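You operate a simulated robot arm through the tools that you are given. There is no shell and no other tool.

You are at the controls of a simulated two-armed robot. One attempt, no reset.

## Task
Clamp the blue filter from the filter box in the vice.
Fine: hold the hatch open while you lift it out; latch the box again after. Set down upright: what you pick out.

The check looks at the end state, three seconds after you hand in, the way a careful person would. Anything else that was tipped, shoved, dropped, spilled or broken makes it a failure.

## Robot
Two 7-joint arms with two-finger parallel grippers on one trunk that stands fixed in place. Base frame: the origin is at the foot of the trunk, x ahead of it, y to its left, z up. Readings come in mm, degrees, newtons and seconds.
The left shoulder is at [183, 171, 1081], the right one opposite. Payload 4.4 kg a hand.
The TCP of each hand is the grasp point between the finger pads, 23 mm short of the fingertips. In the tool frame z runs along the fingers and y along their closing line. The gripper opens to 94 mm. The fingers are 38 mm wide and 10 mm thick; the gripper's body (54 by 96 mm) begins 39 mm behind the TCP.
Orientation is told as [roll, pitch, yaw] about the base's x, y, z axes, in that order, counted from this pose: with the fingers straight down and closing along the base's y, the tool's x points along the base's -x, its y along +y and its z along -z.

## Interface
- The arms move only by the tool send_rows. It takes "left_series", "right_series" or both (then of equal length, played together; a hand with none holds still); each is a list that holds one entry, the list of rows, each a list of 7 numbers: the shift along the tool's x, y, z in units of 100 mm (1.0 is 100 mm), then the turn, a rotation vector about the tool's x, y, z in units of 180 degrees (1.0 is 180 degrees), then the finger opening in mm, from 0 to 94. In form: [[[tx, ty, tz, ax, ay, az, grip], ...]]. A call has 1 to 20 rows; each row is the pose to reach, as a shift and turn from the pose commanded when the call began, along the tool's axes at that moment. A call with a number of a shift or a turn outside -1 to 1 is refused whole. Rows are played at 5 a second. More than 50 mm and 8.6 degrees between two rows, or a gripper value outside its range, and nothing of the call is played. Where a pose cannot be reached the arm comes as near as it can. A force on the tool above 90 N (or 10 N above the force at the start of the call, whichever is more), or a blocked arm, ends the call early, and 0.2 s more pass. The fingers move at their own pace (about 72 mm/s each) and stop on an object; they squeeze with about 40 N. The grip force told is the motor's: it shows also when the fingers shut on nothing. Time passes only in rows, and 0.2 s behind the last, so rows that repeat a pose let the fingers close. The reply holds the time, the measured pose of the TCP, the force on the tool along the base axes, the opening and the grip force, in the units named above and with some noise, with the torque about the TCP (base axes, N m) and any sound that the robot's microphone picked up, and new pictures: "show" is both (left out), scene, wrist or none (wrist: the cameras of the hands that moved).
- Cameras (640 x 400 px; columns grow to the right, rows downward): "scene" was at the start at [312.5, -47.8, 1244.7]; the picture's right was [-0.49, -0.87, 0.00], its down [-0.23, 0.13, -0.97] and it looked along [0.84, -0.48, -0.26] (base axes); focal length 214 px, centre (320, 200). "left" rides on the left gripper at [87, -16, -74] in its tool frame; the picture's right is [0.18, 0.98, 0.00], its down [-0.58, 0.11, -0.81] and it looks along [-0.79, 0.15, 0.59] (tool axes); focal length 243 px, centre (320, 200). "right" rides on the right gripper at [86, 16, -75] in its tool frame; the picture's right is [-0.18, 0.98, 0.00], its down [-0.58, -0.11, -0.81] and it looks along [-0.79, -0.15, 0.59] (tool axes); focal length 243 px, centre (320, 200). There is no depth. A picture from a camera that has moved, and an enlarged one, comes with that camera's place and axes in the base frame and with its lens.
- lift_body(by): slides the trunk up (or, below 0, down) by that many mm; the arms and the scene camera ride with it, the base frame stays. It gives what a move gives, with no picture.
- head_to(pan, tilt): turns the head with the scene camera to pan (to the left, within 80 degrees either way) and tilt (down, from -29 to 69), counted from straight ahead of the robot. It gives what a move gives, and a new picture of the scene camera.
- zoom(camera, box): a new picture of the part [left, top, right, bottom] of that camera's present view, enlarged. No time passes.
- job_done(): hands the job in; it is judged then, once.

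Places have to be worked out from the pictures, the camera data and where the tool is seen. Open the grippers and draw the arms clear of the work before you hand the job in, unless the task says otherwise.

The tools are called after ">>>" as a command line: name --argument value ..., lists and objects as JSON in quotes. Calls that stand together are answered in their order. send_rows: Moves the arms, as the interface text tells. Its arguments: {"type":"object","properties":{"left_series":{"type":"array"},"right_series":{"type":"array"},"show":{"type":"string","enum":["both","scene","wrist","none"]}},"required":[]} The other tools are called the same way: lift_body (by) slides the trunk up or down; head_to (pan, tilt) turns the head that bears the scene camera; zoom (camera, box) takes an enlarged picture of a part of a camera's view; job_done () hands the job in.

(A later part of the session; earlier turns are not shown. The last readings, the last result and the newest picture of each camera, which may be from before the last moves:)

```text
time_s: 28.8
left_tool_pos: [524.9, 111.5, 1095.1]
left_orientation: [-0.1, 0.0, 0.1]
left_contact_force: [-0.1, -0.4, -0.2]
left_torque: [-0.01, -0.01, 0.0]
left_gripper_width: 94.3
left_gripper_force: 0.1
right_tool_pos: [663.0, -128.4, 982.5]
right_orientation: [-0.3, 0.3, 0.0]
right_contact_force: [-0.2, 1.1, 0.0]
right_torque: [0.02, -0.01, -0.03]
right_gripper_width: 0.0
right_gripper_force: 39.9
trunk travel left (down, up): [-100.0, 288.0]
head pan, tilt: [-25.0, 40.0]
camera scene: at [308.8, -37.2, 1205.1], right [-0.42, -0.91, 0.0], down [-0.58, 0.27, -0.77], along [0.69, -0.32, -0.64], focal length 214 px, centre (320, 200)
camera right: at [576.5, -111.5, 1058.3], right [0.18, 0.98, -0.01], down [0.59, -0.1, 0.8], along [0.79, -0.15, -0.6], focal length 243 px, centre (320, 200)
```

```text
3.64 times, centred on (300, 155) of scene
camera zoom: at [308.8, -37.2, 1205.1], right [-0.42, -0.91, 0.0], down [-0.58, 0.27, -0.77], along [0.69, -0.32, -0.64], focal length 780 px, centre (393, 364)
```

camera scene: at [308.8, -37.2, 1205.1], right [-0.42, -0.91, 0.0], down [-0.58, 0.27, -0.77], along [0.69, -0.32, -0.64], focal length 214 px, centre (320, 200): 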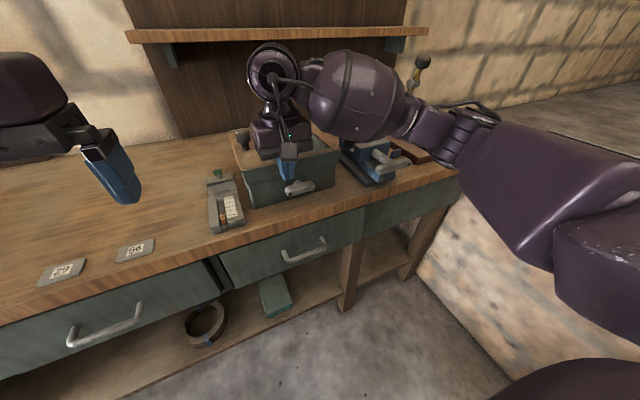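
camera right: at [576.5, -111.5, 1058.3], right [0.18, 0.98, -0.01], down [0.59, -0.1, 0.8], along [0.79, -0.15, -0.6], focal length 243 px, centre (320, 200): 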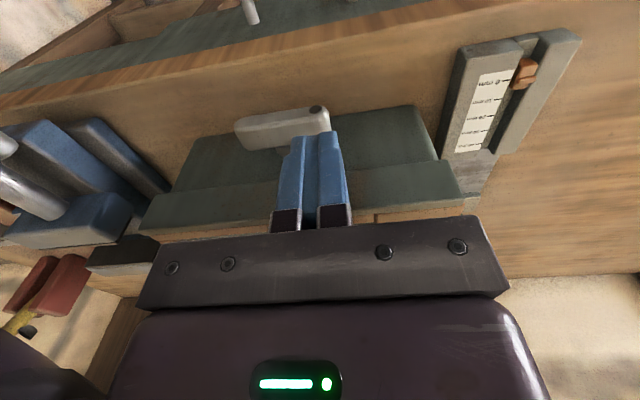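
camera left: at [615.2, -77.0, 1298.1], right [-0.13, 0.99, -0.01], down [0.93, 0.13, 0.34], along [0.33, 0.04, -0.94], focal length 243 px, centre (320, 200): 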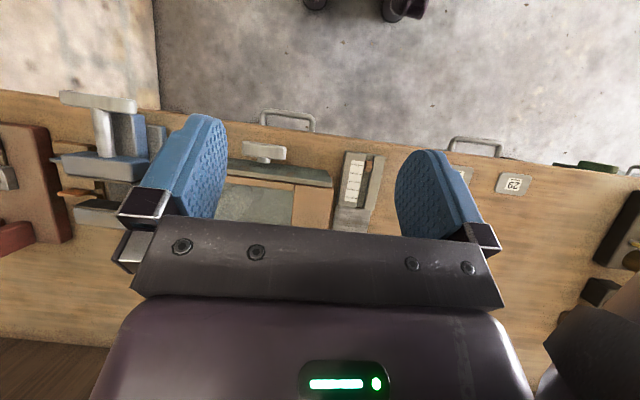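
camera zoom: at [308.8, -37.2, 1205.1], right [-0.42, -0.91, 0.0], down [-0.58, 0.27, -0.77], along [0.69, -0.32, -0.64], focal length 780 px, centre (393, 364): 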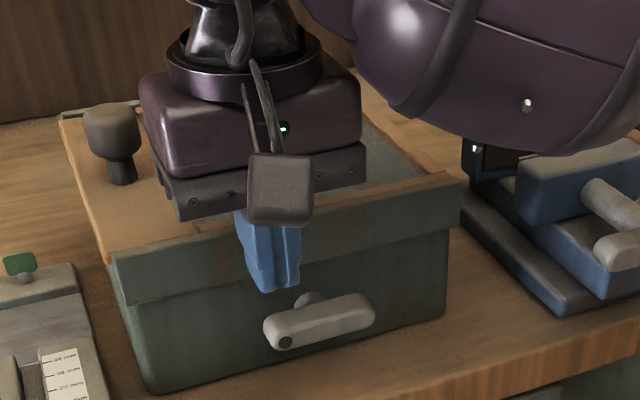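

Fingers are just above the left end of the bar. I press down in small steps and watch the force.

>>> send_rows --right_series '[[[0, 0, 0.2, 0, 0, 0, 0], [0, 0, 0.3, 0, 0, 0, 0], [0, 0, 0.36, 0, 0, 0, 0], [0, 0, 0.42, 0, 0, 0, 0], [0, 0, 0.48, 0, 0, 0, 0]]]' --show "both"

>>> zoom --camera "scene" --box '[230, 100, 370, 210]'

```text
time_s: 30.0
left_tool_pos: [522.3, 113.2, 1098.7]
left_orientation: [0.0, -0.2, 0.1]
left_contact_force: [0.0, 0.1, -0.4]
left_torque: [-0.03, -0.02, 0.01]
left_gripper_width: 93.9
left_gripper_force: 0.1
right_tool_pos: [662.5, -128.8, 941.2]
right_orientation: [-0.2, -0.3, -0.1]
right_contact_force: [6.5, -0.9, 22.9]
right_torque: [-0.17, -0.41, 0.06]
right_gripper_width: 0.0
right_gripper_force: 40.0
trunk travel left (down, up): [-100.0, 288.0]
head pan, tilt: [-25.0, 40.0]
camera scene: at [306.5, -37.2, 1206.7], right [-0.42, -0.91, 0.0], down [-0.58, 0.27, -0.77], along [0.7, -0.32, -0.64], focal length 214 px, centre (320, 200)
camera right: at [575.3, -112.3, 1015.8], right [0.18, 0.98, 0.0], down [0.58, -0.11, 0.81], along [0.8, -0.15, -0.59], focal length 243 px, centre (320, 200)
```

scene: 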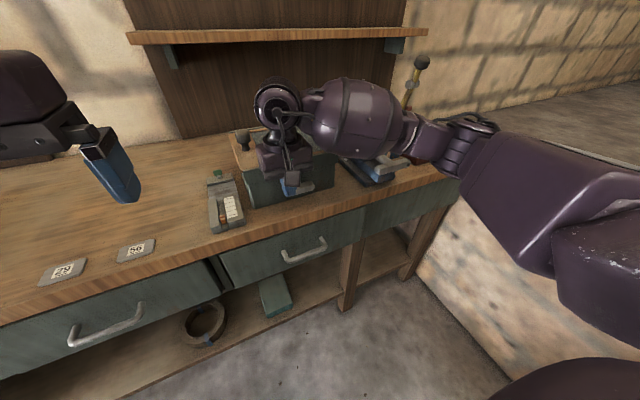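
right: 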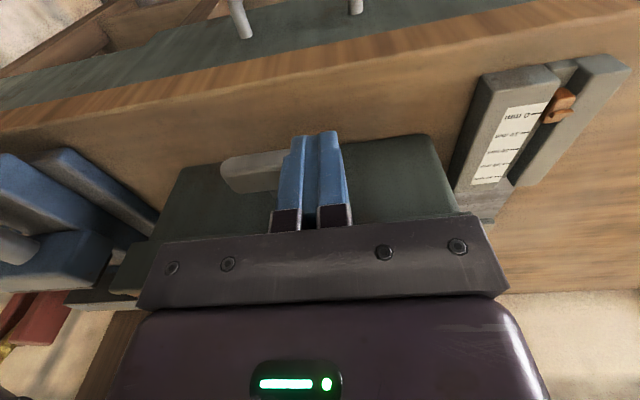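

```text
3.64 times, centred on (300, 155) of scene
camera zoom: at [306.5, -37.2, 1206.7], right [-0.42, -0.91, 0.0], down [-0.58, 0.27, -0.77], along [0.7, -0.32, -0.64], focal length 780 px, centre (393, 364)
```

zoom: 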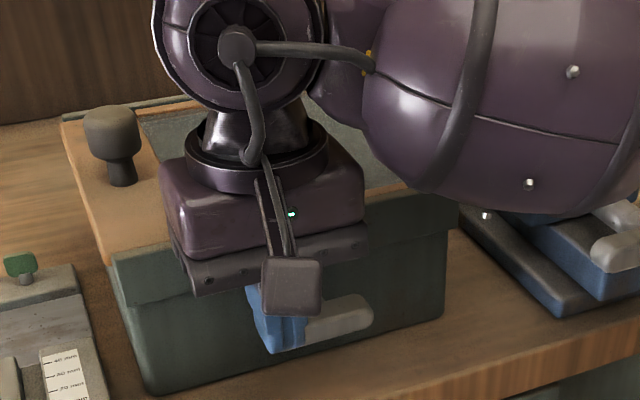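

The left end resists (23 N, little motion). I lift off and try the right end of the bar the same way.

>>> send_rows --right_series '[[[0, 0, -0.2, 0, 0, 0, 0], [0, -0.3, -0.2, 0, 0, 0, 0], [0, -0.6, -0.2, 0, 0, 0, 0]]]' --show "wrist"

>>> send_rows --right_series '[[[0, 0, 0.04, 0, 0, 0, 0], [0, 0, 0.08, 0, 0, 0, 0], [0, 0, 0.14, 0, 0, 0, 0], [0, 0, 0.2, 0, 0, 0, 0]]]' --show "both"

>>> zoom --camera "scene" --box '[230, 100, 370, 210]'

```text
time_s: 30.8
left_tool_pos: [524.5, 110.7, 1095.6]
left_orientation: [-0.1, 0.0, 0.1]
left_contact_force: [-0.2, -0.7, 0.0]
left_torque: [0.03, 0.02, 0.0]
left_gripper_width: 94.1
left_gripper_force: 0.0
right_tool_pos: [663.7, -188.1, 955.7]
right_orientation: [-0.3, 0.3, 0.0]
right_contact_force: [-1.0, -0.4, 0.3]
right_torque: [-0.03, 0.01, 0.0]
right_gripper_width: 0.0
right_gripper_force: 40.0
trunk travel left (down, up): [-100.0, 288.0]
head pan, tilt: [-25.0, 40.0]
camera right: at [576.4, -172.0, 1031.1], right [0.18, 0.98, -0.01], down [0.59, -0.1, 0.8], along [0.79, -0.15, -0.6], focal length 243 px, centre (320, 200)
```

right: 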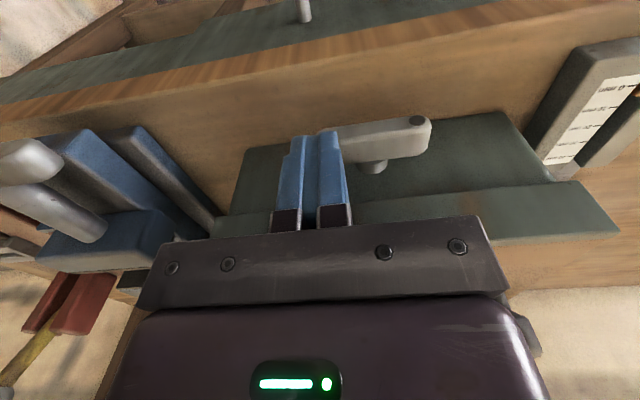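

```text
time_s: 31.8
left_tool_pos: [524.7, 110.5, 1096.1]
left_orientation: [-0.1, 0.0, 0.1]
left_contact_force: [-0.6, 1.1, -0.2]
left_torque: [0.02, 0.03, 0.0]
left_gripper_width: 93.9
left_gripper_force: 0.0
right_tool_pos: [663.3, -188.5, 936.5]
right_orientation: [-0.3, 0.4, 0.0]
right_contact_force: [-0.7, -3.0, 2.2]
right_torque: [-0.1, 0.0, -0.04]
right_gripper_width: 0.0
right_gripper_force: 39.7
trunk travel left (down, up): [-100.0, 288.0]
head pan, tilt: [-25.0, 40.0]
camera scene: at [308.5, -37.6, 1205.2], right [-0.42, -0.91, 0.0], down [-0.58, 0.27, -0.77], along [0.69, -0.32, -0.64], focal length 214 px, centre (320, 200)
camera right: at [577.0, -171.8, 1011.5], right [0.18, 0.98, -0.01], down [0.59, -0.1, 0.8], along [0.79, -0.15, -0.6], focal length 243 px, centre (320, 200)
```

scene: 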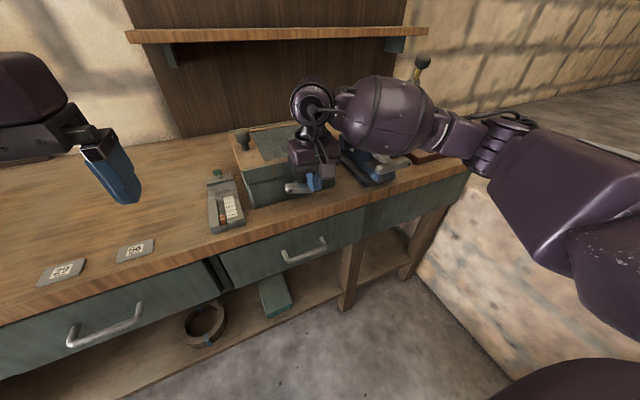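
right: 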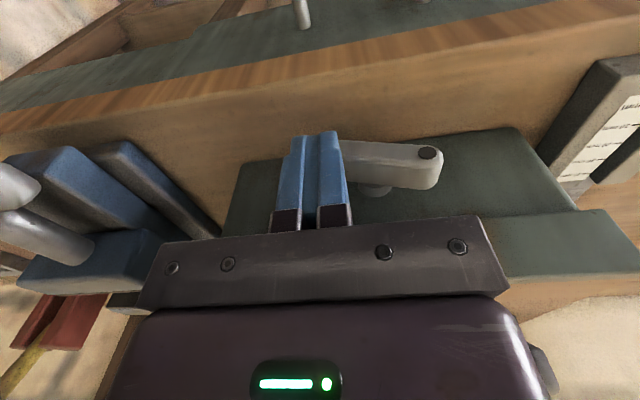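

```text
3.64 times, centred on (300, 155) of scene
camera zoom: at [308.5, -37.6, 1205.2], right [-0.42, -0.91, 0.0], down [-0.58, 0.27, -0.77], along [0.69, -0.32, -0.64], focal length 780 px, centre (393, 364)
```

zoom: 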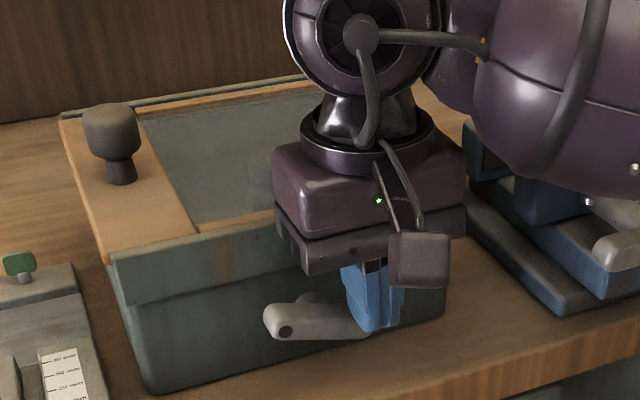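

The right end goes down easily — that's the unlatching direction. I continue along the arc to bring the bar to vertical.

>>> send_rows --right_series '[[[0, 0, 0.06, 0, 0, 0, 0], [0, 0.01, 0.12, 0, 0, 0, 0], [0, 0.04, 0.18, 0, 0, 0, 0], [0, 0.08, 0.22, 0, 0, 0, 0], [0, 0.12, 0.24, 0, 0, 0, 0]]]' --show "both"

>>> zoom --camera "scene" --box '[230, 100, 370, 210]'

```text
time_s: 33.0
left_tool_pos: [523.5, 110.8, 1097.7]
left_orientation: [0.0, -0.2, 0.1]
left_contact_force: [-0.6, -0.6, 0.4]
left_torque: [0.01, 0.0, 0.03]
left_gripper_width: 93.8
left_gripper_force: 0.1
right_tool_pos: [664.1, -180.3, 914.1]
right_orientation: [-0.4, 0.1, -0.2]
right_contact_force: [-2.9, -18.2, 11.1]
right_torque: [0.28, -0.35, -0.31]
right_gripper_width: 0.0
right_gripper_force: 39.3
trunk travel left (down, up): [-100.0, 288.0]
head pan, tilt: [-25.0, 40.0]
camera scene: at [307.0, -39.0, 1206.0], right [-0.42, -0.91, 0.0], down [-0.58, 0.27, -0.77], along [0.69, -0.32, -0.64], focal length 214 px, centre (320, 200)
camera right: at [576.5, -163.6, 989.3], right [0.19, 0.98, -0.01], down [0.58, -0.11, 0.81], along [0.79, -0.15, -0.59], focal length 243 px, centre (320, 200)
```

scene: 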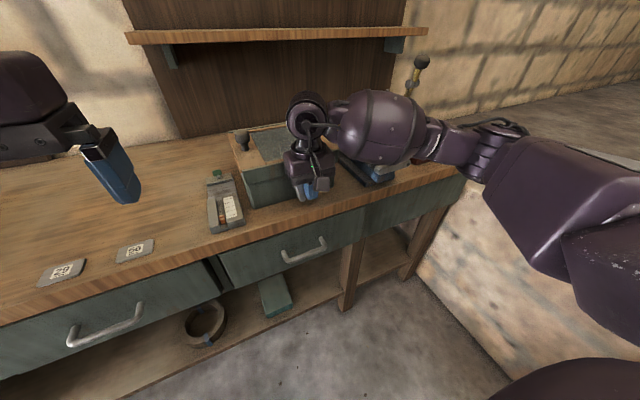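
right: 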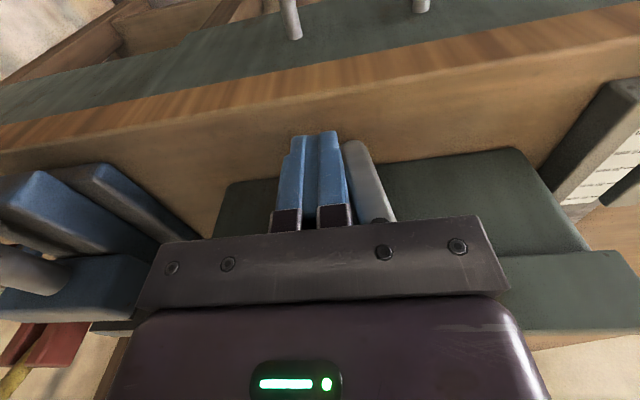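

```text
3.64 times, centred on (300, 155) of scene
camera zoom: at [307.0, -39.0, 1206.0], right [-0.42, -0.91, 0.0], down [-0.58, 0.27, -0.77], along [0.69, -0.32, -0.64], focal length 780 px, centre (393, 364)
```

zoom: 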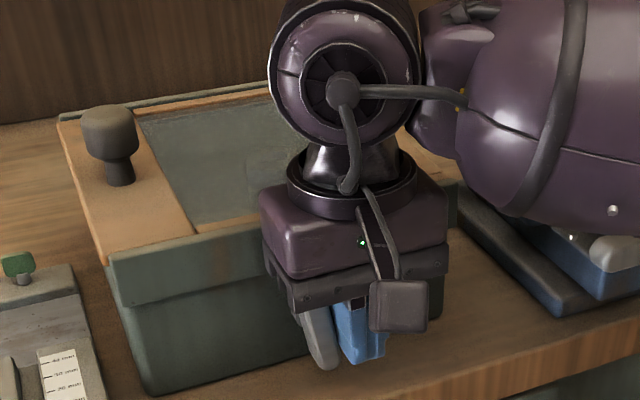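

The bar is near vertical now with 18 N side reaction. I back off sideways and up, then look.

>>> send_rows --right_series '[[[0.02, -0.2, 0, 0, 0, 0, 0], [0.05, -0.35, -0.3, 0, 0, 0, 0], [0.1, -0.5, -0.7, 0, 0, 0, 0], [0.1, -0.9, -1.0, 0, 0, 0, 40]]]' --show "both"

>>> zoom --camera "scene" --box '[230, 110, 350, 210]'

```text
time_s: 34.0
left_tool_pos: [523.7, 112.3, 1097.0]
left_orientation: [-0.1, 0.0, 0.0]
left_contact_force: [-0.7, -0.6, 0.6]
left_torque: [-0.01, -0.01, 0.03]
left_gripper_width: 93.6
left_gripper_force: 0.0
right_tool_pos: [651.2, -267.5, 1013.0]
right_orientation: [-0.3, 0.4, 0.1]
right_contact_force: [0.0, -0.1, 1.1]
right_torque: [-0.02, 0.05, 0.01]
right_gripper_width: 39.7
right_gripper_force: 0.0
trunk travel left (down, up): [-100.0, 288.0]
head pan, tilt: [-25.0, 40.0]
camera scene: at [307.6, -37.2, 1205.7], right [-0.42, -0.91, 0.0], down [-0.58, 0.27, -0.77], along [0.69, -0.32, -0.64], focal length 214 px, centre (320, 200)
camera right: at [565.9, -251.5, 1088.6], right [0.18, 0.98, -0.01], down [0.59, -0.1, 0.8], along [0.79, -0.15, -0.59], focal length 243 px, centre (320, 200)
```

scene: 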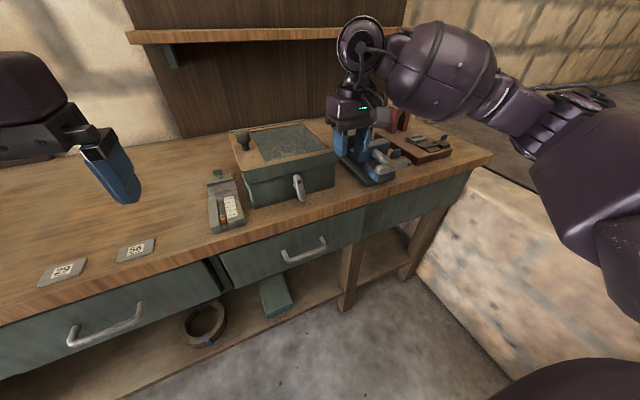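
right: 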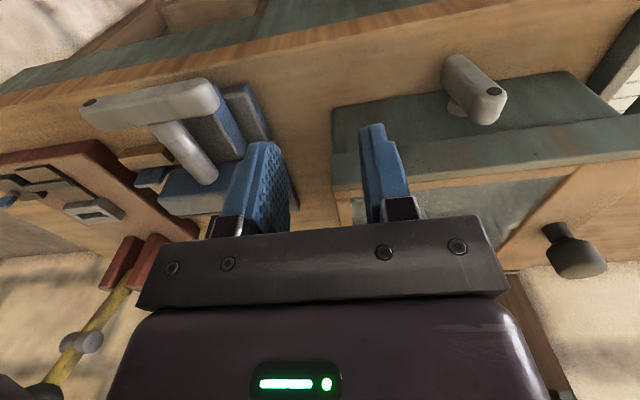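

```text
4.00 times, centred on (290, 160) of scene
camera zoom: at [307.6, -37.2, 1205.7], right [-0.42, -0.91, 0.0], down [-0.58, 0.27, -0.77], along [0.69, -0.32, -0.64], focal length 858 px, centre (440, 360)
```

zoom: 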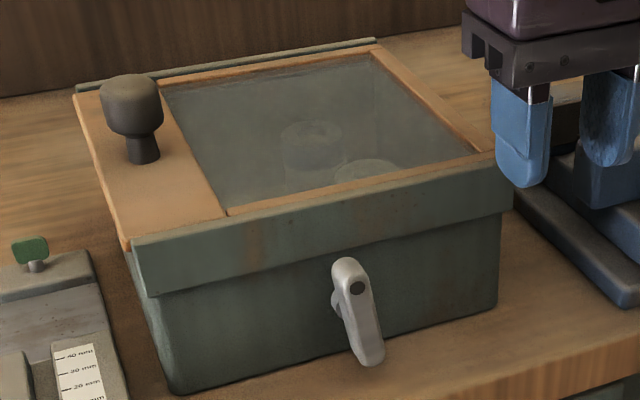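

The bar now stands almost vertical. Next I bring the left hand over the hatch knob (about (797,−72), head centre z≈1006), moving the right hand back a bit.

>>> send_rows --left_series '[[[-0.3, -0.2, -0.1, 0, 0, 0, 94], [-0.6, -0.35, -0.2, 0, 0, 0, 80], [-0.9, -0.5, -0.2, 0, 0, 0, 70], [-0.95, -0.62, -0.2, 0, 0, 0, 70]]]' --right_series '[[[0.1, -0.2, -0.2, 0, 0, 0, 40], [0.2, -0.4, -0.4, 0, 0, 0, 40], [0.3, -0.6, -0.6, 0, 0, 0, 40], [0.4, -0.7, -0.7, 0, 0, 0, 40]]]' --show "none"

>>> send_rows --left_series '[[[-0.3, -0.2, 0, 0, 0, 0, 70], [-0.6, -0.4, 0, 0, 0, 0, 70], [-0.85, -0.6, 0, 0, 0, 0, 70], [-0.95, -0.62, 0, 0, 0, 0, 70]]]' --show "none"

>>> send_rows --left_series '[[[-0.3, -0.2, 0.1, 0, 0, 0, 70], [-0.6, -0.4, 0.2, 0, 0, 0, 70], [-0.83, -0.6, 0.3, 0, 0, 0, 70]]]' --show "both"

```text
time_s: 35.0
left_tool_pos: [620.3, 47.1, 1116.9]
left_orientation: [-0.1, -0.1, 0.1]
left_contact_force: [-0.1, 0.1, 0.6]
left_torque: [0.04, 0.0, 0.01]
left_gripper_width: 69.9
left_gripper_force: 0.2
right_tool_pos: [615.3, -338.4, 1084.1]
right_orientation: [-0.3, 0.3, 0.1]
right_contact_force: [-1.5, -0.7, 1.1]
right_torque: [0.0, -0.05, 0.03]
right_gripper_width: 40.1
right_gripper_force: 0.0
trunk travel left (down, up): [-100.0, 288.0]
head pan, tilt: [-25.0, 40.0]
```

```text
time_s: 36.0
left_tool_pos: [717.3, -13.6, 1114.9]
left_orientation: [-0.1, 0.0, 0.0]
left_contact_force: [-0.5, -0.5, -0.4]
left_torque: [0.04, 0.0, -0.01]
left_gripper_width: 69.9
left_gripper_force: 0.0
right_tool_pos: [615.2, -338.4, 1084.2]
right_orientation: [-0.3, 0.4, 0.0]
right_contact_force: [0.2, 0.3, 0.0]
right_torque: [0.02, 0.0, 0.03]
right_gripper_width: 39.7
right_gripper_force: 0.2
trunk travel left (down, up): [-100.0, 288.0]
head pan, tilt: [-25.0, 40.0]
```

```text
time_s: 36.8
left_tool_pos: [798.8, -71.9, 1083.9]
left_orientation: [-0.2, -0.1, 0.0]
left_contact_force: [0.2, 0.5, 0.3]
left_torque: [0.0, 0.0, 0.0]
left_gripper_width: 69.7
left_gripper_force: 0.1
right_tool_pos: [614.4, -338.3, 1083.4]
right_orientation: [-0.4, 0.3, 0.0]
right_contact_force: [-0.8, -0.6, 0.2]
right_torque: [0.01, -0.02, -0.02]
right_gripper_width: 40.2
right_gripper_force: 0.0
trunk travel left (down, up): [-100.0, 288.0]
head pan, tilt: [-25.0, 40.0]
camera scene: at [308.8, -37.7, 1205.1], right [-0.42, -0.91, 0.0], down [-0.58, 0.27, -0.77], along [0.69, -0.32, -0.64], focal length 214 px, centre (320, 200)
camera left: at [713.2, -88.4, 1158.7], right [-0.18, 0.98, 0.0], down [0.58, 0.11, 0.81], along [0.79, 0.15, -0.59], focal length 243 px, centre (320, 200)
```

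scene: 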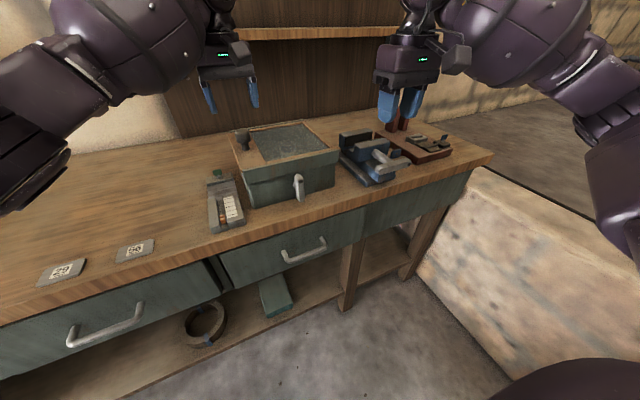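
left: 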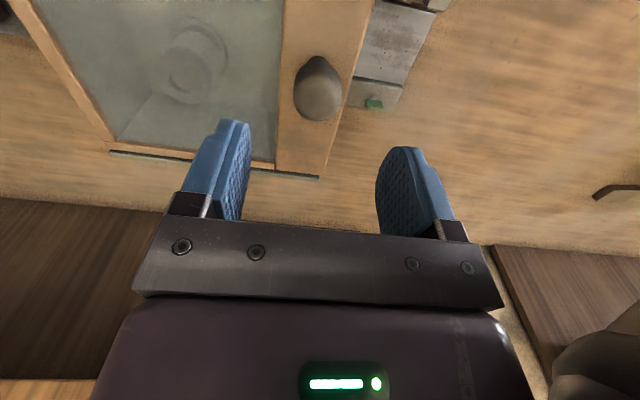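

>>> zoom --camera "left" --box '[60, 0, 360, 190]'

```text
2.11 times, centred on (210, 95) of left
camera zoom: at [713.2, -88.4, 1158.7], right [-0.18, 0.98, 0.0], down [0.58, 0.11, 0.81], along [0.79, 0.15, -0.59], focal length 511 px, centre (552, 421)
```

zoom: 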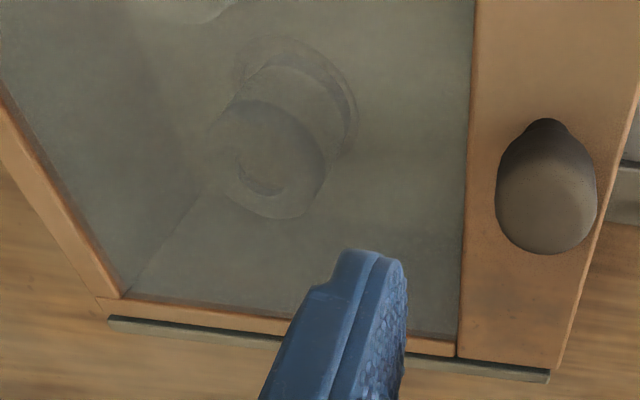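

The filter has a hole and darker band. Knob axis ≈(796,−74); I lower the left hand over it and grip.

>>> send_rows --left_series '[[[0.03, -0.02, 0.3, 0, 0, 0, 70], [0.03, -0.02, 0.6, 0, 0, 0, 70], [0.03, -0.02, 0.72, 0, 0, 0, 70], [0.03, -0.02, 0.72, 0, 0, 0, 30], [0.03, -0.02, 0.72, 0, 0, 0, 20], [0.03, -0.02, 0.72, 0, 0, 0, 20], [0.03, -0.02, 0.72, 0, 0, 0, 20]]]' --show "both"

>>> zoom --camera "scene" --box '[190, 70, 350, 210]'

```text
time_s: 38.4
left_tool_pos: [794.4, -74.5, 1014.0]
left_orientation: [-0.1, 0.0, 0.1]
left_contact_force: [-1.8, 6.3, -1.3]
left_torque: [0.64, -0.11, 0.09]
left_gripper_width: 31.9
left_gripper_force: 44.9
right_tool_pos: [614.5, -337.6, 1084.2]
right_orientation: [-0.3, 0.3, 0.0]
right_contact_force: [0.1, -0.4, 0.8]
right_torque: [0.01, 0.02, 0.02]
right_gripper_width: 39.9
right_gripper_force: 0.0
trunk travel left (down, up): [-100.0, 288.0]
head pan, tilt: [-25.0, 40.0]
camera scene: at [308.3, -37.0, 1205.3], right [-0.42, -0.91, 0.0], down [-0.58, 0.27, -0.77], along [0.69, -0.32, -0.64], focal length 214 px, centre (320, 200)
camera left: at [708.9, -90.3, 1088.6], right [-0.19, 0.98, 0.0], down [0.58, 0.11, 0.81], along [0.79, 0.15, -0.59], focal length 243 px, centre (320, 200)
```

scene: 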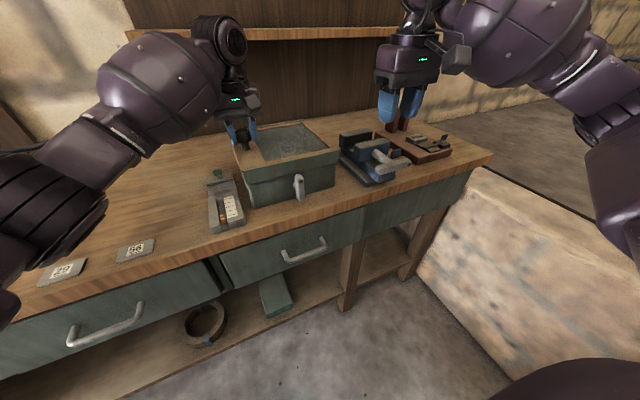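
left: 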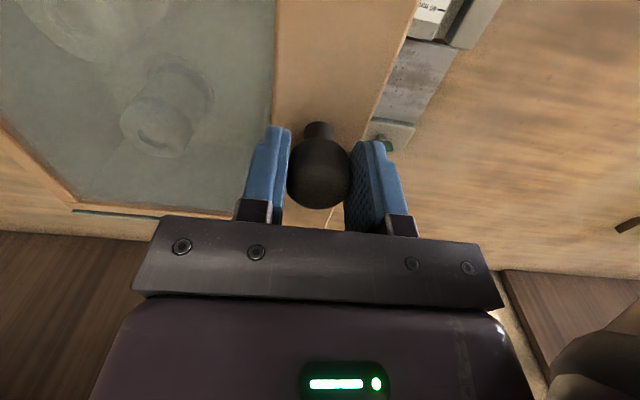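

```text
2.86 times, centred on (270, 140) of scene
camera zoom: at [308.3, -37.0, 1205.3], right [-0.42, -0.91, 0.0], down [-0.58, 0.27, -0.77], along [0.69, -0.32, -0.64], focal length 613 px, centre (463, 371)
```

zoom: 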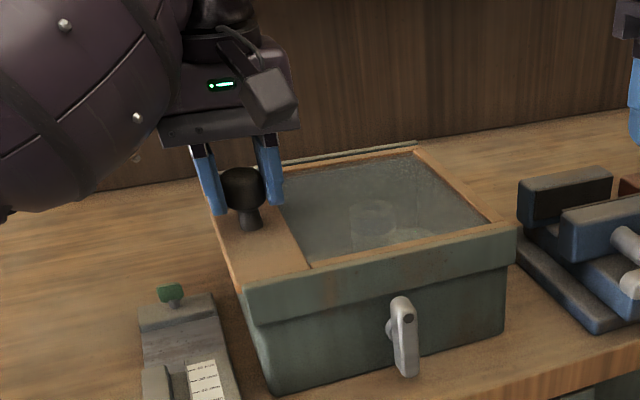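

Gripped (32 mm). I raise it gently about 12 mm and check the force and which edge stays down.

>>> send_rows --left_series '[[[-0.01, 0, -0.04, 0, 0, 0, 20], [-0.02, 0, -0.08, 0, 0, 0, 20], [-0.03, 0, -0.12, 0, 0, 0, 20]]]' --show "both"

>>> zoom --camera "scene" --box '[190, 70, 350, 210]'

```text
time_s: 39.2
left_tool_pos: [800.5, -73.7, 1021.3]
left_orientation: [0.0, 0.2, 0.1]
left_contact_force: [-10.2, 8.3, -28.3]
left_torque: [0.48, -0.75, 0.08]
left_gripper_width: 32.1
left_gripper_force: 45.1
right_tool_pos: [617.6, -337.4, 1084.2]
right_orientation: [-0.3, 0.4, 0.0]
right_contact_force: [0.1, -1.1, 0.2]
right_torque: [0.01, 0.01, 0.0]
right_gripper_width: 39.9
right_gripper_force: 0.2
trunk travel left (down, up): [-100.0, 288.0]
head pan, tilt: [-25.0, 40.0]
camera scene: at [310.2, -36.9, 1204.3], right [-0.42, -0.91, 0.0], down [-0.58, 0.27, -0.77], along [0.69, -0.32, -0.64], focal length 214 px, centre (320, 200)
camera left: at [714.7, -90.4, 1097.2], right [-0.19, 0.98, 0.0], down [0.58, 0.11, 0.8], along [0.79, 0.15, -0.6], focal length 243 px, centre (320, 200)
```

scene: 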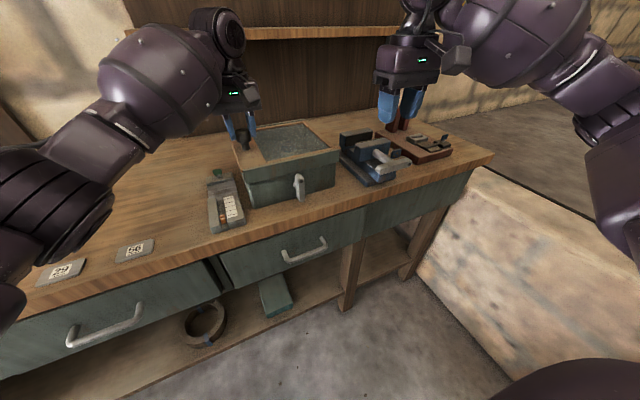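
left: 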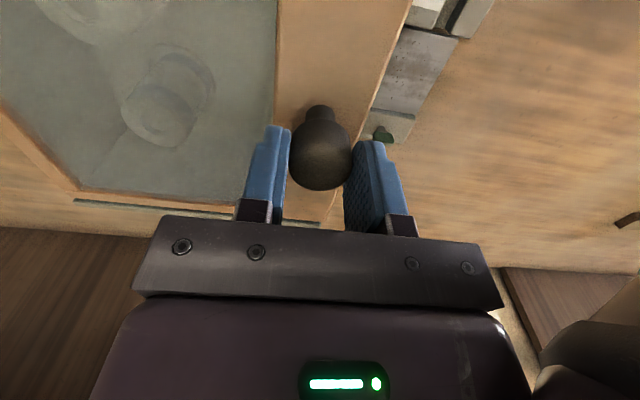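

```text
2.86 times, centred on (270, 140) of scene
camera zoom: at [310.2, -36.9, 1204.3], right [-0.42, -0.91, 0.0], down [-0.58, 0.27, -0.77], along [0.69, -0.32, -0.64], focal length 613 px, centre (463, 371)
```

zoom: 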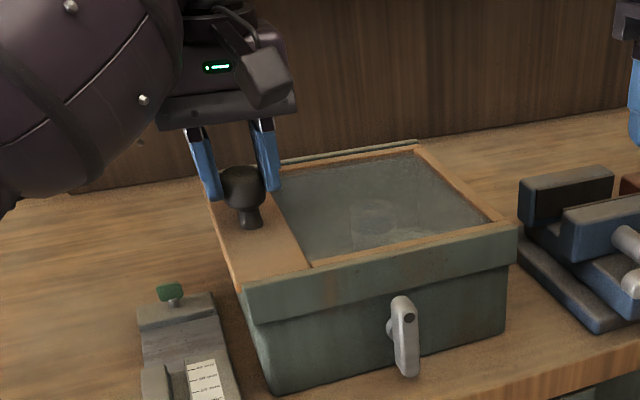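

The hatch didn't budge (28 N, fingers slipped up the knob), so the latch probably isn't fully turned. I release the knob and bring the right hand beside the latch bar's lower end to push it past vertical.

>>> send_rows --left_series '[[[0, 0, -0.03, 0, 0, 0, 50], [0, 0, -0.1, 0, 0, 0, 70], [0, 0, -0.2, 0, 0, 0, 70], [0, 0, -0.4, 0, 0, 0, 70]]]' --right_series '[[[-0.1, 0.3, 0.2, 0, 0, 0, 20], [-0.2, 0.6, 0.4, 0, 0, 0, 0], [-0.3, 0.9, 0.7, 0, 0, 0, 0], [-0.48, 1.0, 1.0, 0, 0, 0, 0]]]' --show "none"

>>> send_rows --right_series '[[[0, 0.2, 0.3, 0, 0, 0, 0], [0, 0.4, 0.6, 0, 0, 0, 0], [0, 0.42, 0.82, 0, 0, 0, 0]]]' --show "both"

```text
time_s: 40.2
left_tool_pos: [798.5, -74.3, 1065.4]
left_orientation: [-0.1, 0.0, 0.1]
left_contact_force: [-0.1, 0.8, 0.1]
left_torque: [-0.01, 0.0, -0.04]
left_gripper_width: 69.9
left_gripper_force: 0.0
right_tool_pos: [663.1, -235.5, 982.4]
right_orientation: [-0.3, 0.2, 0.0]
right_contact_force: [1.1, 0.2, -0.2]
right_torque: [0.0, 0.02, 0.02]
right_gripper_width: 0.1
right_gripper_force: 40.2
trunk travel left (down, up): [-100.0, 288.0]
head pan, tilt: [-25.0, 40.0]
```

```text
time_s: 41.0
left_tool_pos: [795.4, -73.9, 1070.2]
left_orientation: [-0.3, -0.3, 0.0]
left_contact_force: [0.1, -0.8, 0.0]
left_torque: [-0.04, -0.02, 0.0]
left_gripper_width: 70.0
left_gripper_force: 0.0
right_tool_pos: [662.3, -195.4, 906.2]
right_orientation: [-0.2, -0.3, -0.1]
right_contact_force: [4.0, -1.7, 19.5]
right_torque: [0.74, -0.01, -0.25]
right_gripper_width: 0.1
right_gripper_force: 39.6
trunk travel left (down, up): [-100.0, 288.0]
head pan, tilt: [-25.0, 40.0]
camera scene: at [306.2, -37.0, 1206.9], right [-0.42, -0.91, 0.0], down [-0.58, 0.27, -0.77], along [0.7, -0.32, -0.64], focal length 214 px, centre (320, 200)
camera right: at [574.7, -178.5, 980.6], right [0.19, 0.98, 0.0], down [0.58, -0.11, 0.81], along [0.8, -0.15, -0.59], focal length 243 px, centre (320, 200)
```

scene: 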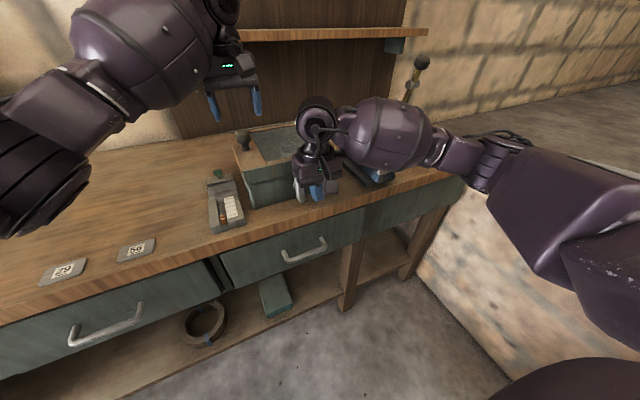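
right: 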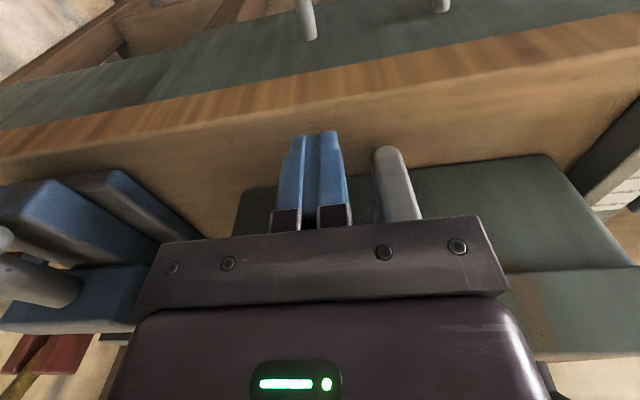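

The hand's body is resting on the bar's upper end. I rise ~15 mm and then push the lower end sideways toward +y.

>>> send_rows --right_series '[[[0, 0, -0.2, 0, 0, 0, 0], [0, 0.1, -0.2, 0, 0, 0, 0], [0, 0.16, -0.2, 0, 0, 0, 0], [0, 0.22, -0.2, 0, 0, 0, 0]]]' --show "both"

>>> zoom --camera "scene" --box '[230, 110, 370, 220]'

```text
time_s: 42.0
left_tool_pos: [797.8, -77.8, 1066.9]
left_orientation: [0.0, 0.0, 0.0]
left_contact_force: [0.6, 0.5, -0.2]
left_torque: [-0.04, -0.04, 0.01]
left_gripper_width: 69.9
left_gripper_force: 0.0
right_tool_pos: [661.8, -180.1, 921.3]
right_orientation: [-0.5, 0.4, -0.2]
right_contact_force: [-6.1, -36.2, 5.7]
right_torque: [-0.28, 0.01, -0.44]
right_gripper_width: 0.2
right_gripper_force: 39.9
trunk travel left (down, up): [-100.0, 288.0]
head pan, tilt: [-25.0, 40.0]
camera scene: at [307.4, -40.6, 1205.7], right [-0.42, -0.91, 0.0], down [-0.58, 0.27, -0.77], along [0.69, -0.32, -0.64], focal length 214 px, centre (320, 200)
camera right: at [574.4, -161.8, 996.3], right [0.19, 0.98, -0.01], down [0.58, -0.1, 0.8], along [0.79, -0.16, -0.59], focal length 243 px, centre (320, 200)
```

scene: 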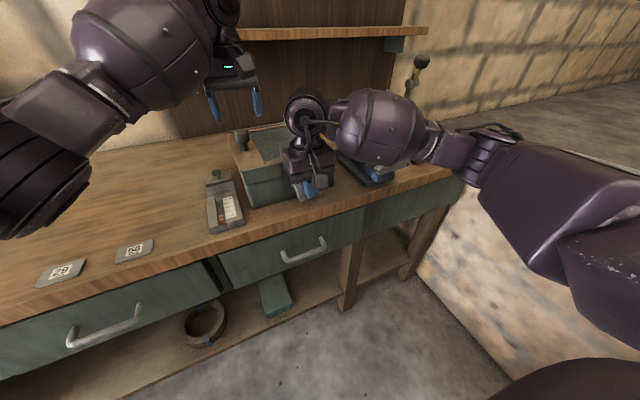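
right: 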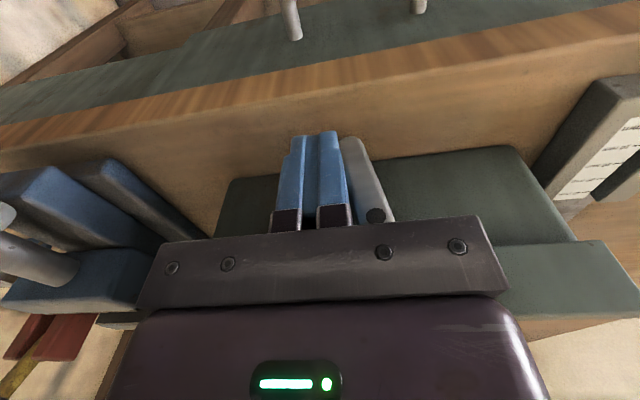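

```text
3.64 times, centred on (300, 165) of scene
camera zoom: at [307.4, -40.6, 1205.7], right [-0.42, -0.91, 0.0], down [-0.58, 0.27, -0.77], along [0.69, -0.32, -0.64], focal length 780 px, centre (393, 327)
```

zoom: 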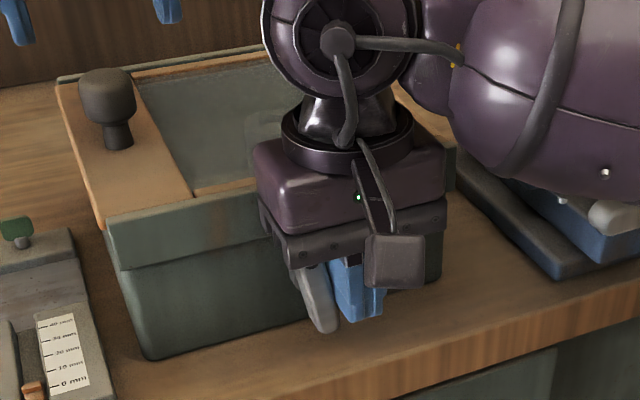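

The bar is at its end stop (36 N, no more movement), so it should be unlatched. I back the right hand off and take close looks at the lid edges to see how the hatch opens.

>>> send_rows --right_series '[[[0.02, -0.25, 0, 0, 0, 0, 0], [0.05, -0.4, -0.3, 0, 0, 0, 0], [0.2, -0.45, -0.6, 0, 0, 0, 30], [0.4, -0.45, -0.9, 0, 0, 0, 70]]]' --left_series '[[[0.2, 0.2, 0, 0, 0, 0, 70], [0.5, 0.4, 0, 0, 0, 0, 70], [0.8, 0.6, 0, 0, 0, 0, 70], [1.0, 0.8, 0, 0, 0, 0, 70]]]' --show "both"

>>> zoom --camera "scene" --box '[220, 110, 350, 210]'

>>> zoom --camera "left" --box '[0, 0, 320, 200]'

>>> zoom --camera "right" --box '[220, 0, 640, 260]'

```text
time_s: 43.0
left_tool_pos: [697.1, 6.7, 1066.2]
left_orientation: [-0.2, 0.0, 0.0]
left_contact_force: [0.1, 0.5, 0.3]
left_torque: [-0.01, 0.0, 0.0]
left_gripper_width: 70.0
left_gripper_force: 0.0
right_tool_pos: [618.9, -217.7, 1011.5]
right_orientation: [-0.3, 0.2, 0.1]
right_contact_force: [-0.1, 0.1, 0.4]
right_torque: [0.01, -0.03, 0.0]
right_gripper_width: 69.7
right_gripper_force: 0.1
trunk travel left (down, up): [-100.0, 288.0]
head pan, tilt: [-25.0, 40.0]
camera scene: at [307.4, -37.0, 1205.9], right [-0.42, -0.91, 0.0], down [-0.58, 0.27, -0.77], along [0.69, -0.32, -0.64], focal length 214 px, centre (320, 200)
camera right: at [532.7, -200.8, 1086.8], right [0.18, 0.98, -0.01], down [0.58, -0.1, 0.8], along [0.79, -0.15, -0.59], focal length 243 px, centre (320, 200)
camera left: at [610.5, -9.8, 1140.8], right [-0.18, 0.98, 0.0], down [0.58, 0.11, 0.81], along [0.79, 0.15, -0.59], focal length 243 px, centre (320, 200)
```

scene: 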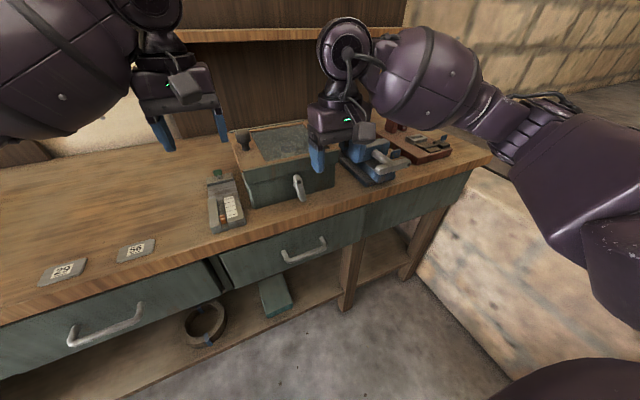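
right: 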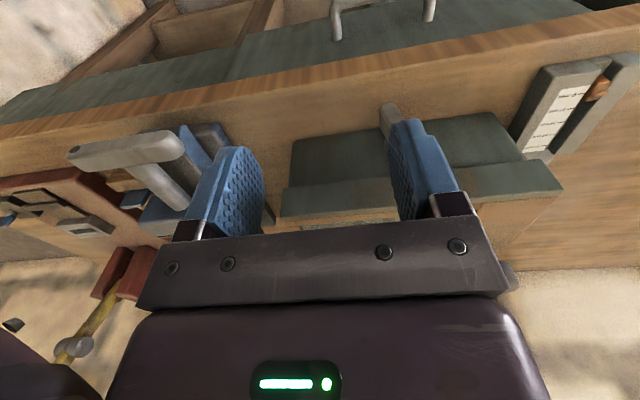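
left: 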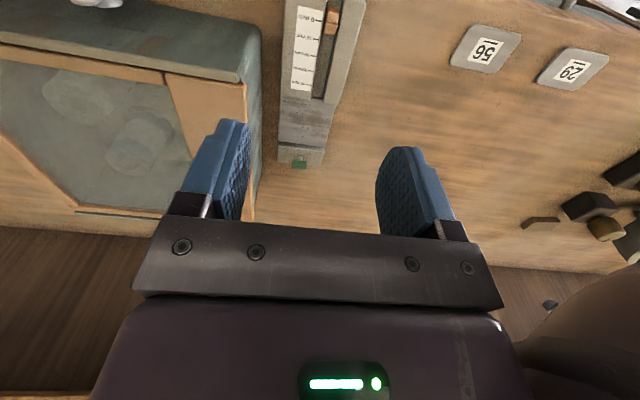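

```text
4.00 times, centred on (285, 160) of scene
camera zoom: at [307.4, -37.0, 1205.9], right [-0.42, -0.91, 0.0], down [-0.58, 0.27, -0.77], along [0.69, -0.32, -0.64], focal length 858 px, centre (460, 360)
```

zoom: 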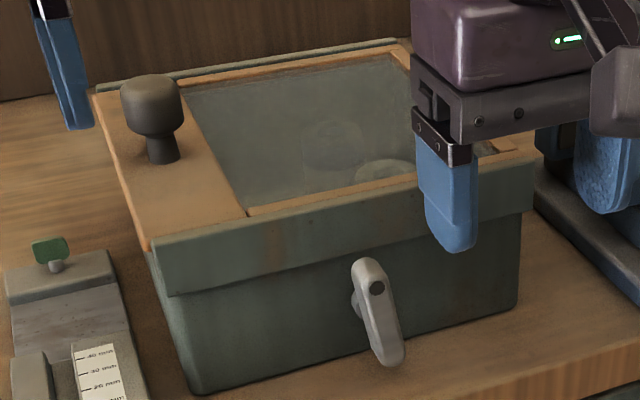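

```text
2.00 times, centred on (160, 100) of left
camera zoom: at [610.5, -9.8, 1140.8], right [-0.18, 0.98, 0.0], down [0.58, 0.11, 0.81], along [0.79, 0.15, -0.59], focal length 485 px, centre (640, 400)
```

zoom: 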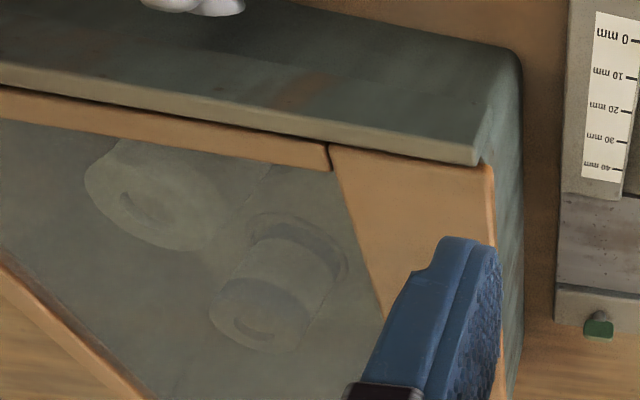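

```text
1.52 times, centred on (430, 130) of right
camera zoom: at [532.7, -200.8, 1086.8], right [0.18, 0.98, -0.01], down [0.58, -0.1, 0.8], along [0.79, -0.15, -0.59], focal length 370 px, centre (152, 307)
```

zoom: 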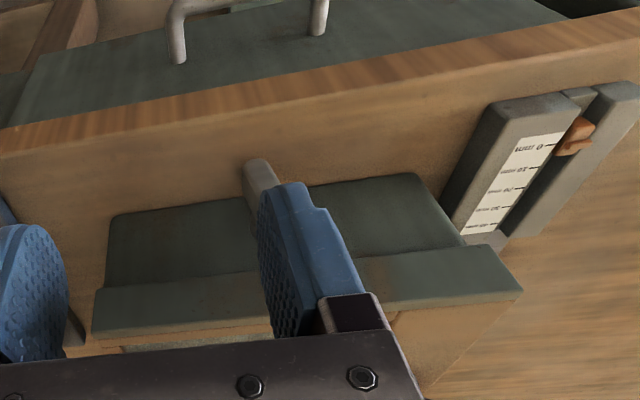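

The hatch (wood frame + glass + green front apron) looks hinged at the back. I'll grip the knob deeper (TCP z≈1003) and pull again along the hinge arc.

>>> send_rows --left_series '[[[-0.3, -0.25, 0, 0, 0, 0, 70], [-0.6, -0.5, 0, 0, 0, 0, 70], [-0.9, -0.72, 0.1, 0, 0, 0, 70], [-0.99, -0.79, 0.3, 0, 0, 0, 70], [-0.99, -0.79, 0.5, 0, 0, 0, 70], [-0.99, -0.79, 0.62, 0, 0, 0, 70], [-0.99, -0.79, 0.62, 0, 0, 0, 25], [-0.99, -0.79, 0.62, 0, 0, 0, 15], [-0.99, -0.79, 0.62, 0, 0, 0, 15]]]' --show "wrist"

```text
time_s: 45.0
left_tool_pos: [798.8, -72.7, 1004.8]
left_orientation: [-0.1, 0.0, 0.0]
left_contact_force: [2.2, -2.7, 1.1]
left_torque: [0.23, -0.34, -0.09]
left_gripper_width: 31.5
left_gripper_force: 45.1
right_tool_pos: [620.0, -217.1, 1009.6]
right_orientation: [-0.3, 0.3, 0.0]
right_contact_force: [0.4, 1.2, 0.1]
right_torque: [0.01, 0.02, 0.02]
right_gripper_width: 69.9
right_gripper_force: 0.0
trunk travel left (down, up): [-100.0, 288.0]
head pan, tilt: [-25.0, 40.0]
camera left: at [711.6, -89.6, 1079.6], right [-0.18, 0.98, 0.0], down [0.58, 0.11, 0.81], along [0.79, 0.15, -0.59], focal length 243 px, centre (320, 200)
```

left: 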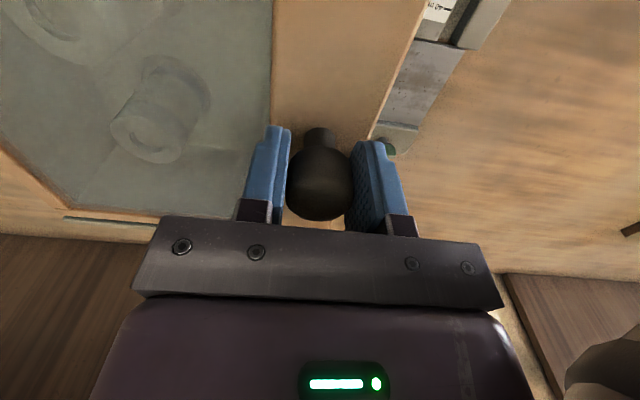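

Good central grip now. I pull up in steps along the arc.

>>> send_rows --left_series '[[[-0.01, 0, -0.05, 0, 0, 0, 15], [-0.02, 0, -0.1, 0, 0, 0, 15], [-0.04, 0, -0.15, 0, 0, 0, 15], [-0.05, 0, -0.2, 0, 0, 0, 15]]]' --show "both"

>>> zoom --camera "scene" --box '[220, 110, 350, 210]'

```text
time_s: 46.0
left_tool_pos: [805.5, -72.6, 1020.4]
left_orientation: [0.0, 0.2, 0.2]
left_contact_force: [-3.0, -1.6, -32.1]
left_torque: [0.4, -0.82, 0.14]
left_gripper_width: 31.4
left_gripper_force: 44.9
right_tool_pos: [623.1, -218.5, 1007.6]
right_orientation: [-0.2, 0.4, 0.0]
right_contact_force: [0.4, 0.2, -0.7]
right_torque: [-0.03, -0.02, 0.02]
right_gripper_width: 70.1
right_gripper_force: 0.0
trunk travel left (down, up): [-100.0, 288.0]
head pan, tilt: [-25.0, 40.0]
camera scene: at [311.1, -38.1, 1204.1], right [-0.42, -0.91, 0.0], down [-0.58, 0.27, -0.76], along [0.69, -0.32, -0.64], focal length 214 px, centre (320, 200)
camera left: at [719.7, -89.8, 1095.3], right [-0.19, 0.98, 0.0], down [0.58, 0.11, 0.8], along [0.79, 0.15, -0.59], focal length 243 px, centre (320, 200)
```

scene: 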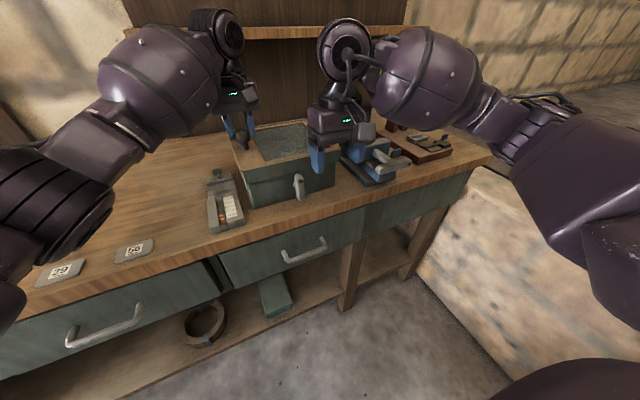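
left: 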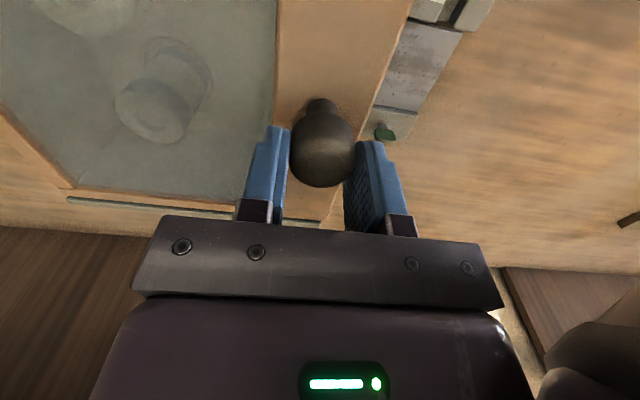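

```text
4.00 times, centred on (285, 160) of scene
camera zoom: at [311.1, -38.1, 1204.1], right [-0.42, -0.91, 0.0], down [-0.58, 0.27, -0.76], along [0.69, -0.32, -0.64], focal length 858 px, centre (460, 360)
```

zoom: 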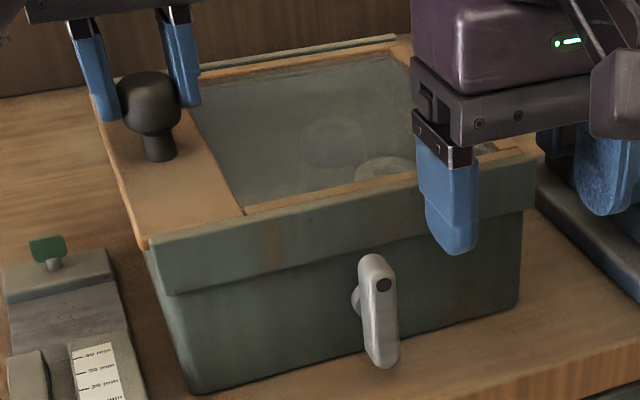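

While pulling, the latch bar swung on to about vertical by itself, so something freed. I re-seat the grip lower and pull again.

>>> send_rows --left_series '[[[0.0, 0, -0.15, 0, 0, 0, 50], [0.05, 0, -0.1, 0, 0, 0, 60], [0.07, 0, 0.0, 0, 0, 0, 60], [0.07, 0, 0.0, 0, 0, 0, 15], [0.07, 0, 0.0, 0, 0, 0, 15], [0.07, 0, 0.0, 0, 0, 0, 15]]]' --show "both"

>>> zoom --camera "scene" --box '[220, 110, 350, 210]'

```text
time_s: 47.4
left_tool_pos: [795.6, -73.6, 1024.6]
left_orientation: [-0.1, -0.2, 0.0]
left_contact_force: [3.6, 1.5, 4.8]
left_torque: [0.39, 0.28, 0.05]
left_gripper_width: 31.6
left_gripper_force: 45.2
right_tool_pos: [620.1, -217.7, 1009.2]
right_orientation: [-0.3, 0.3, 0.1]
right_contact_force: [-0.2, 0.2, -0.1]
right_torque: [-0.04, -0.01, 0.0]
right_gripper_width: 70.1
right_gripper_force: 0.1
trunk travel left (down, up): [-100.0, 288.0]
head pan, tilt: [-25.0, 40.0]
camera scene: at [308.2, -37.4, 1205.5], right [-0.42, -0.91, 0.0], down [-0.58, 0.27, -0.77], along [0.69, -0.32, -0.64], focal length 214 px, centre (320, 200)
camera left: at [709.5, -90.2, 1099.9], right [-0.19, 0.98, 0.0], down [0.58, 0.11, 0.81], along [0.79, 0.15, -0.59], focal length 243 px, centre (320, 200)
```

scene: 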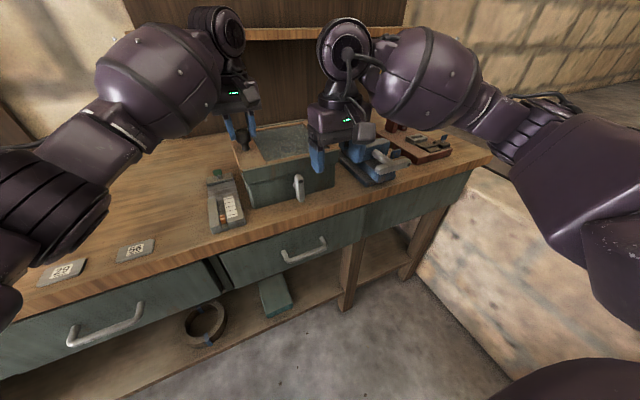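
left: 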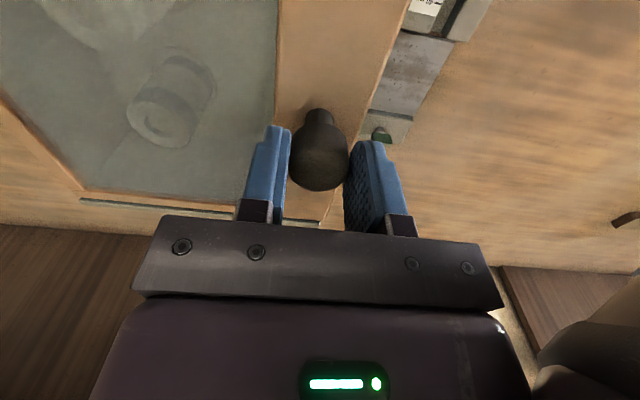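

```text
4.00 times, centred on (285, 160) of scene
camera zoom: at [308.2, -37.4, 1205.5], right [-0.42, -0.91, 0.0], down [-0.58, 0.27, -0.77], along [0.69, -0.32, -0.64], focal length 858 px, centre (460, 360)
```

zoom: 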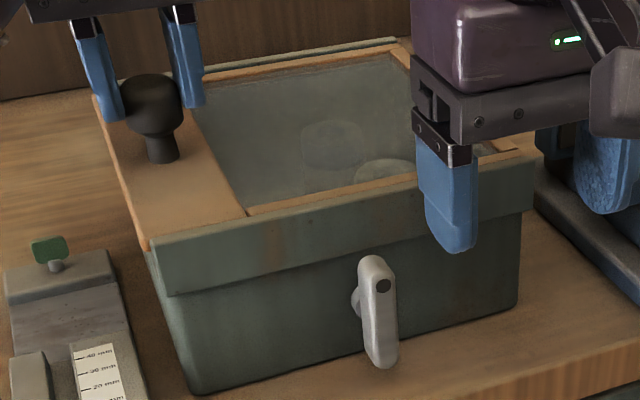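

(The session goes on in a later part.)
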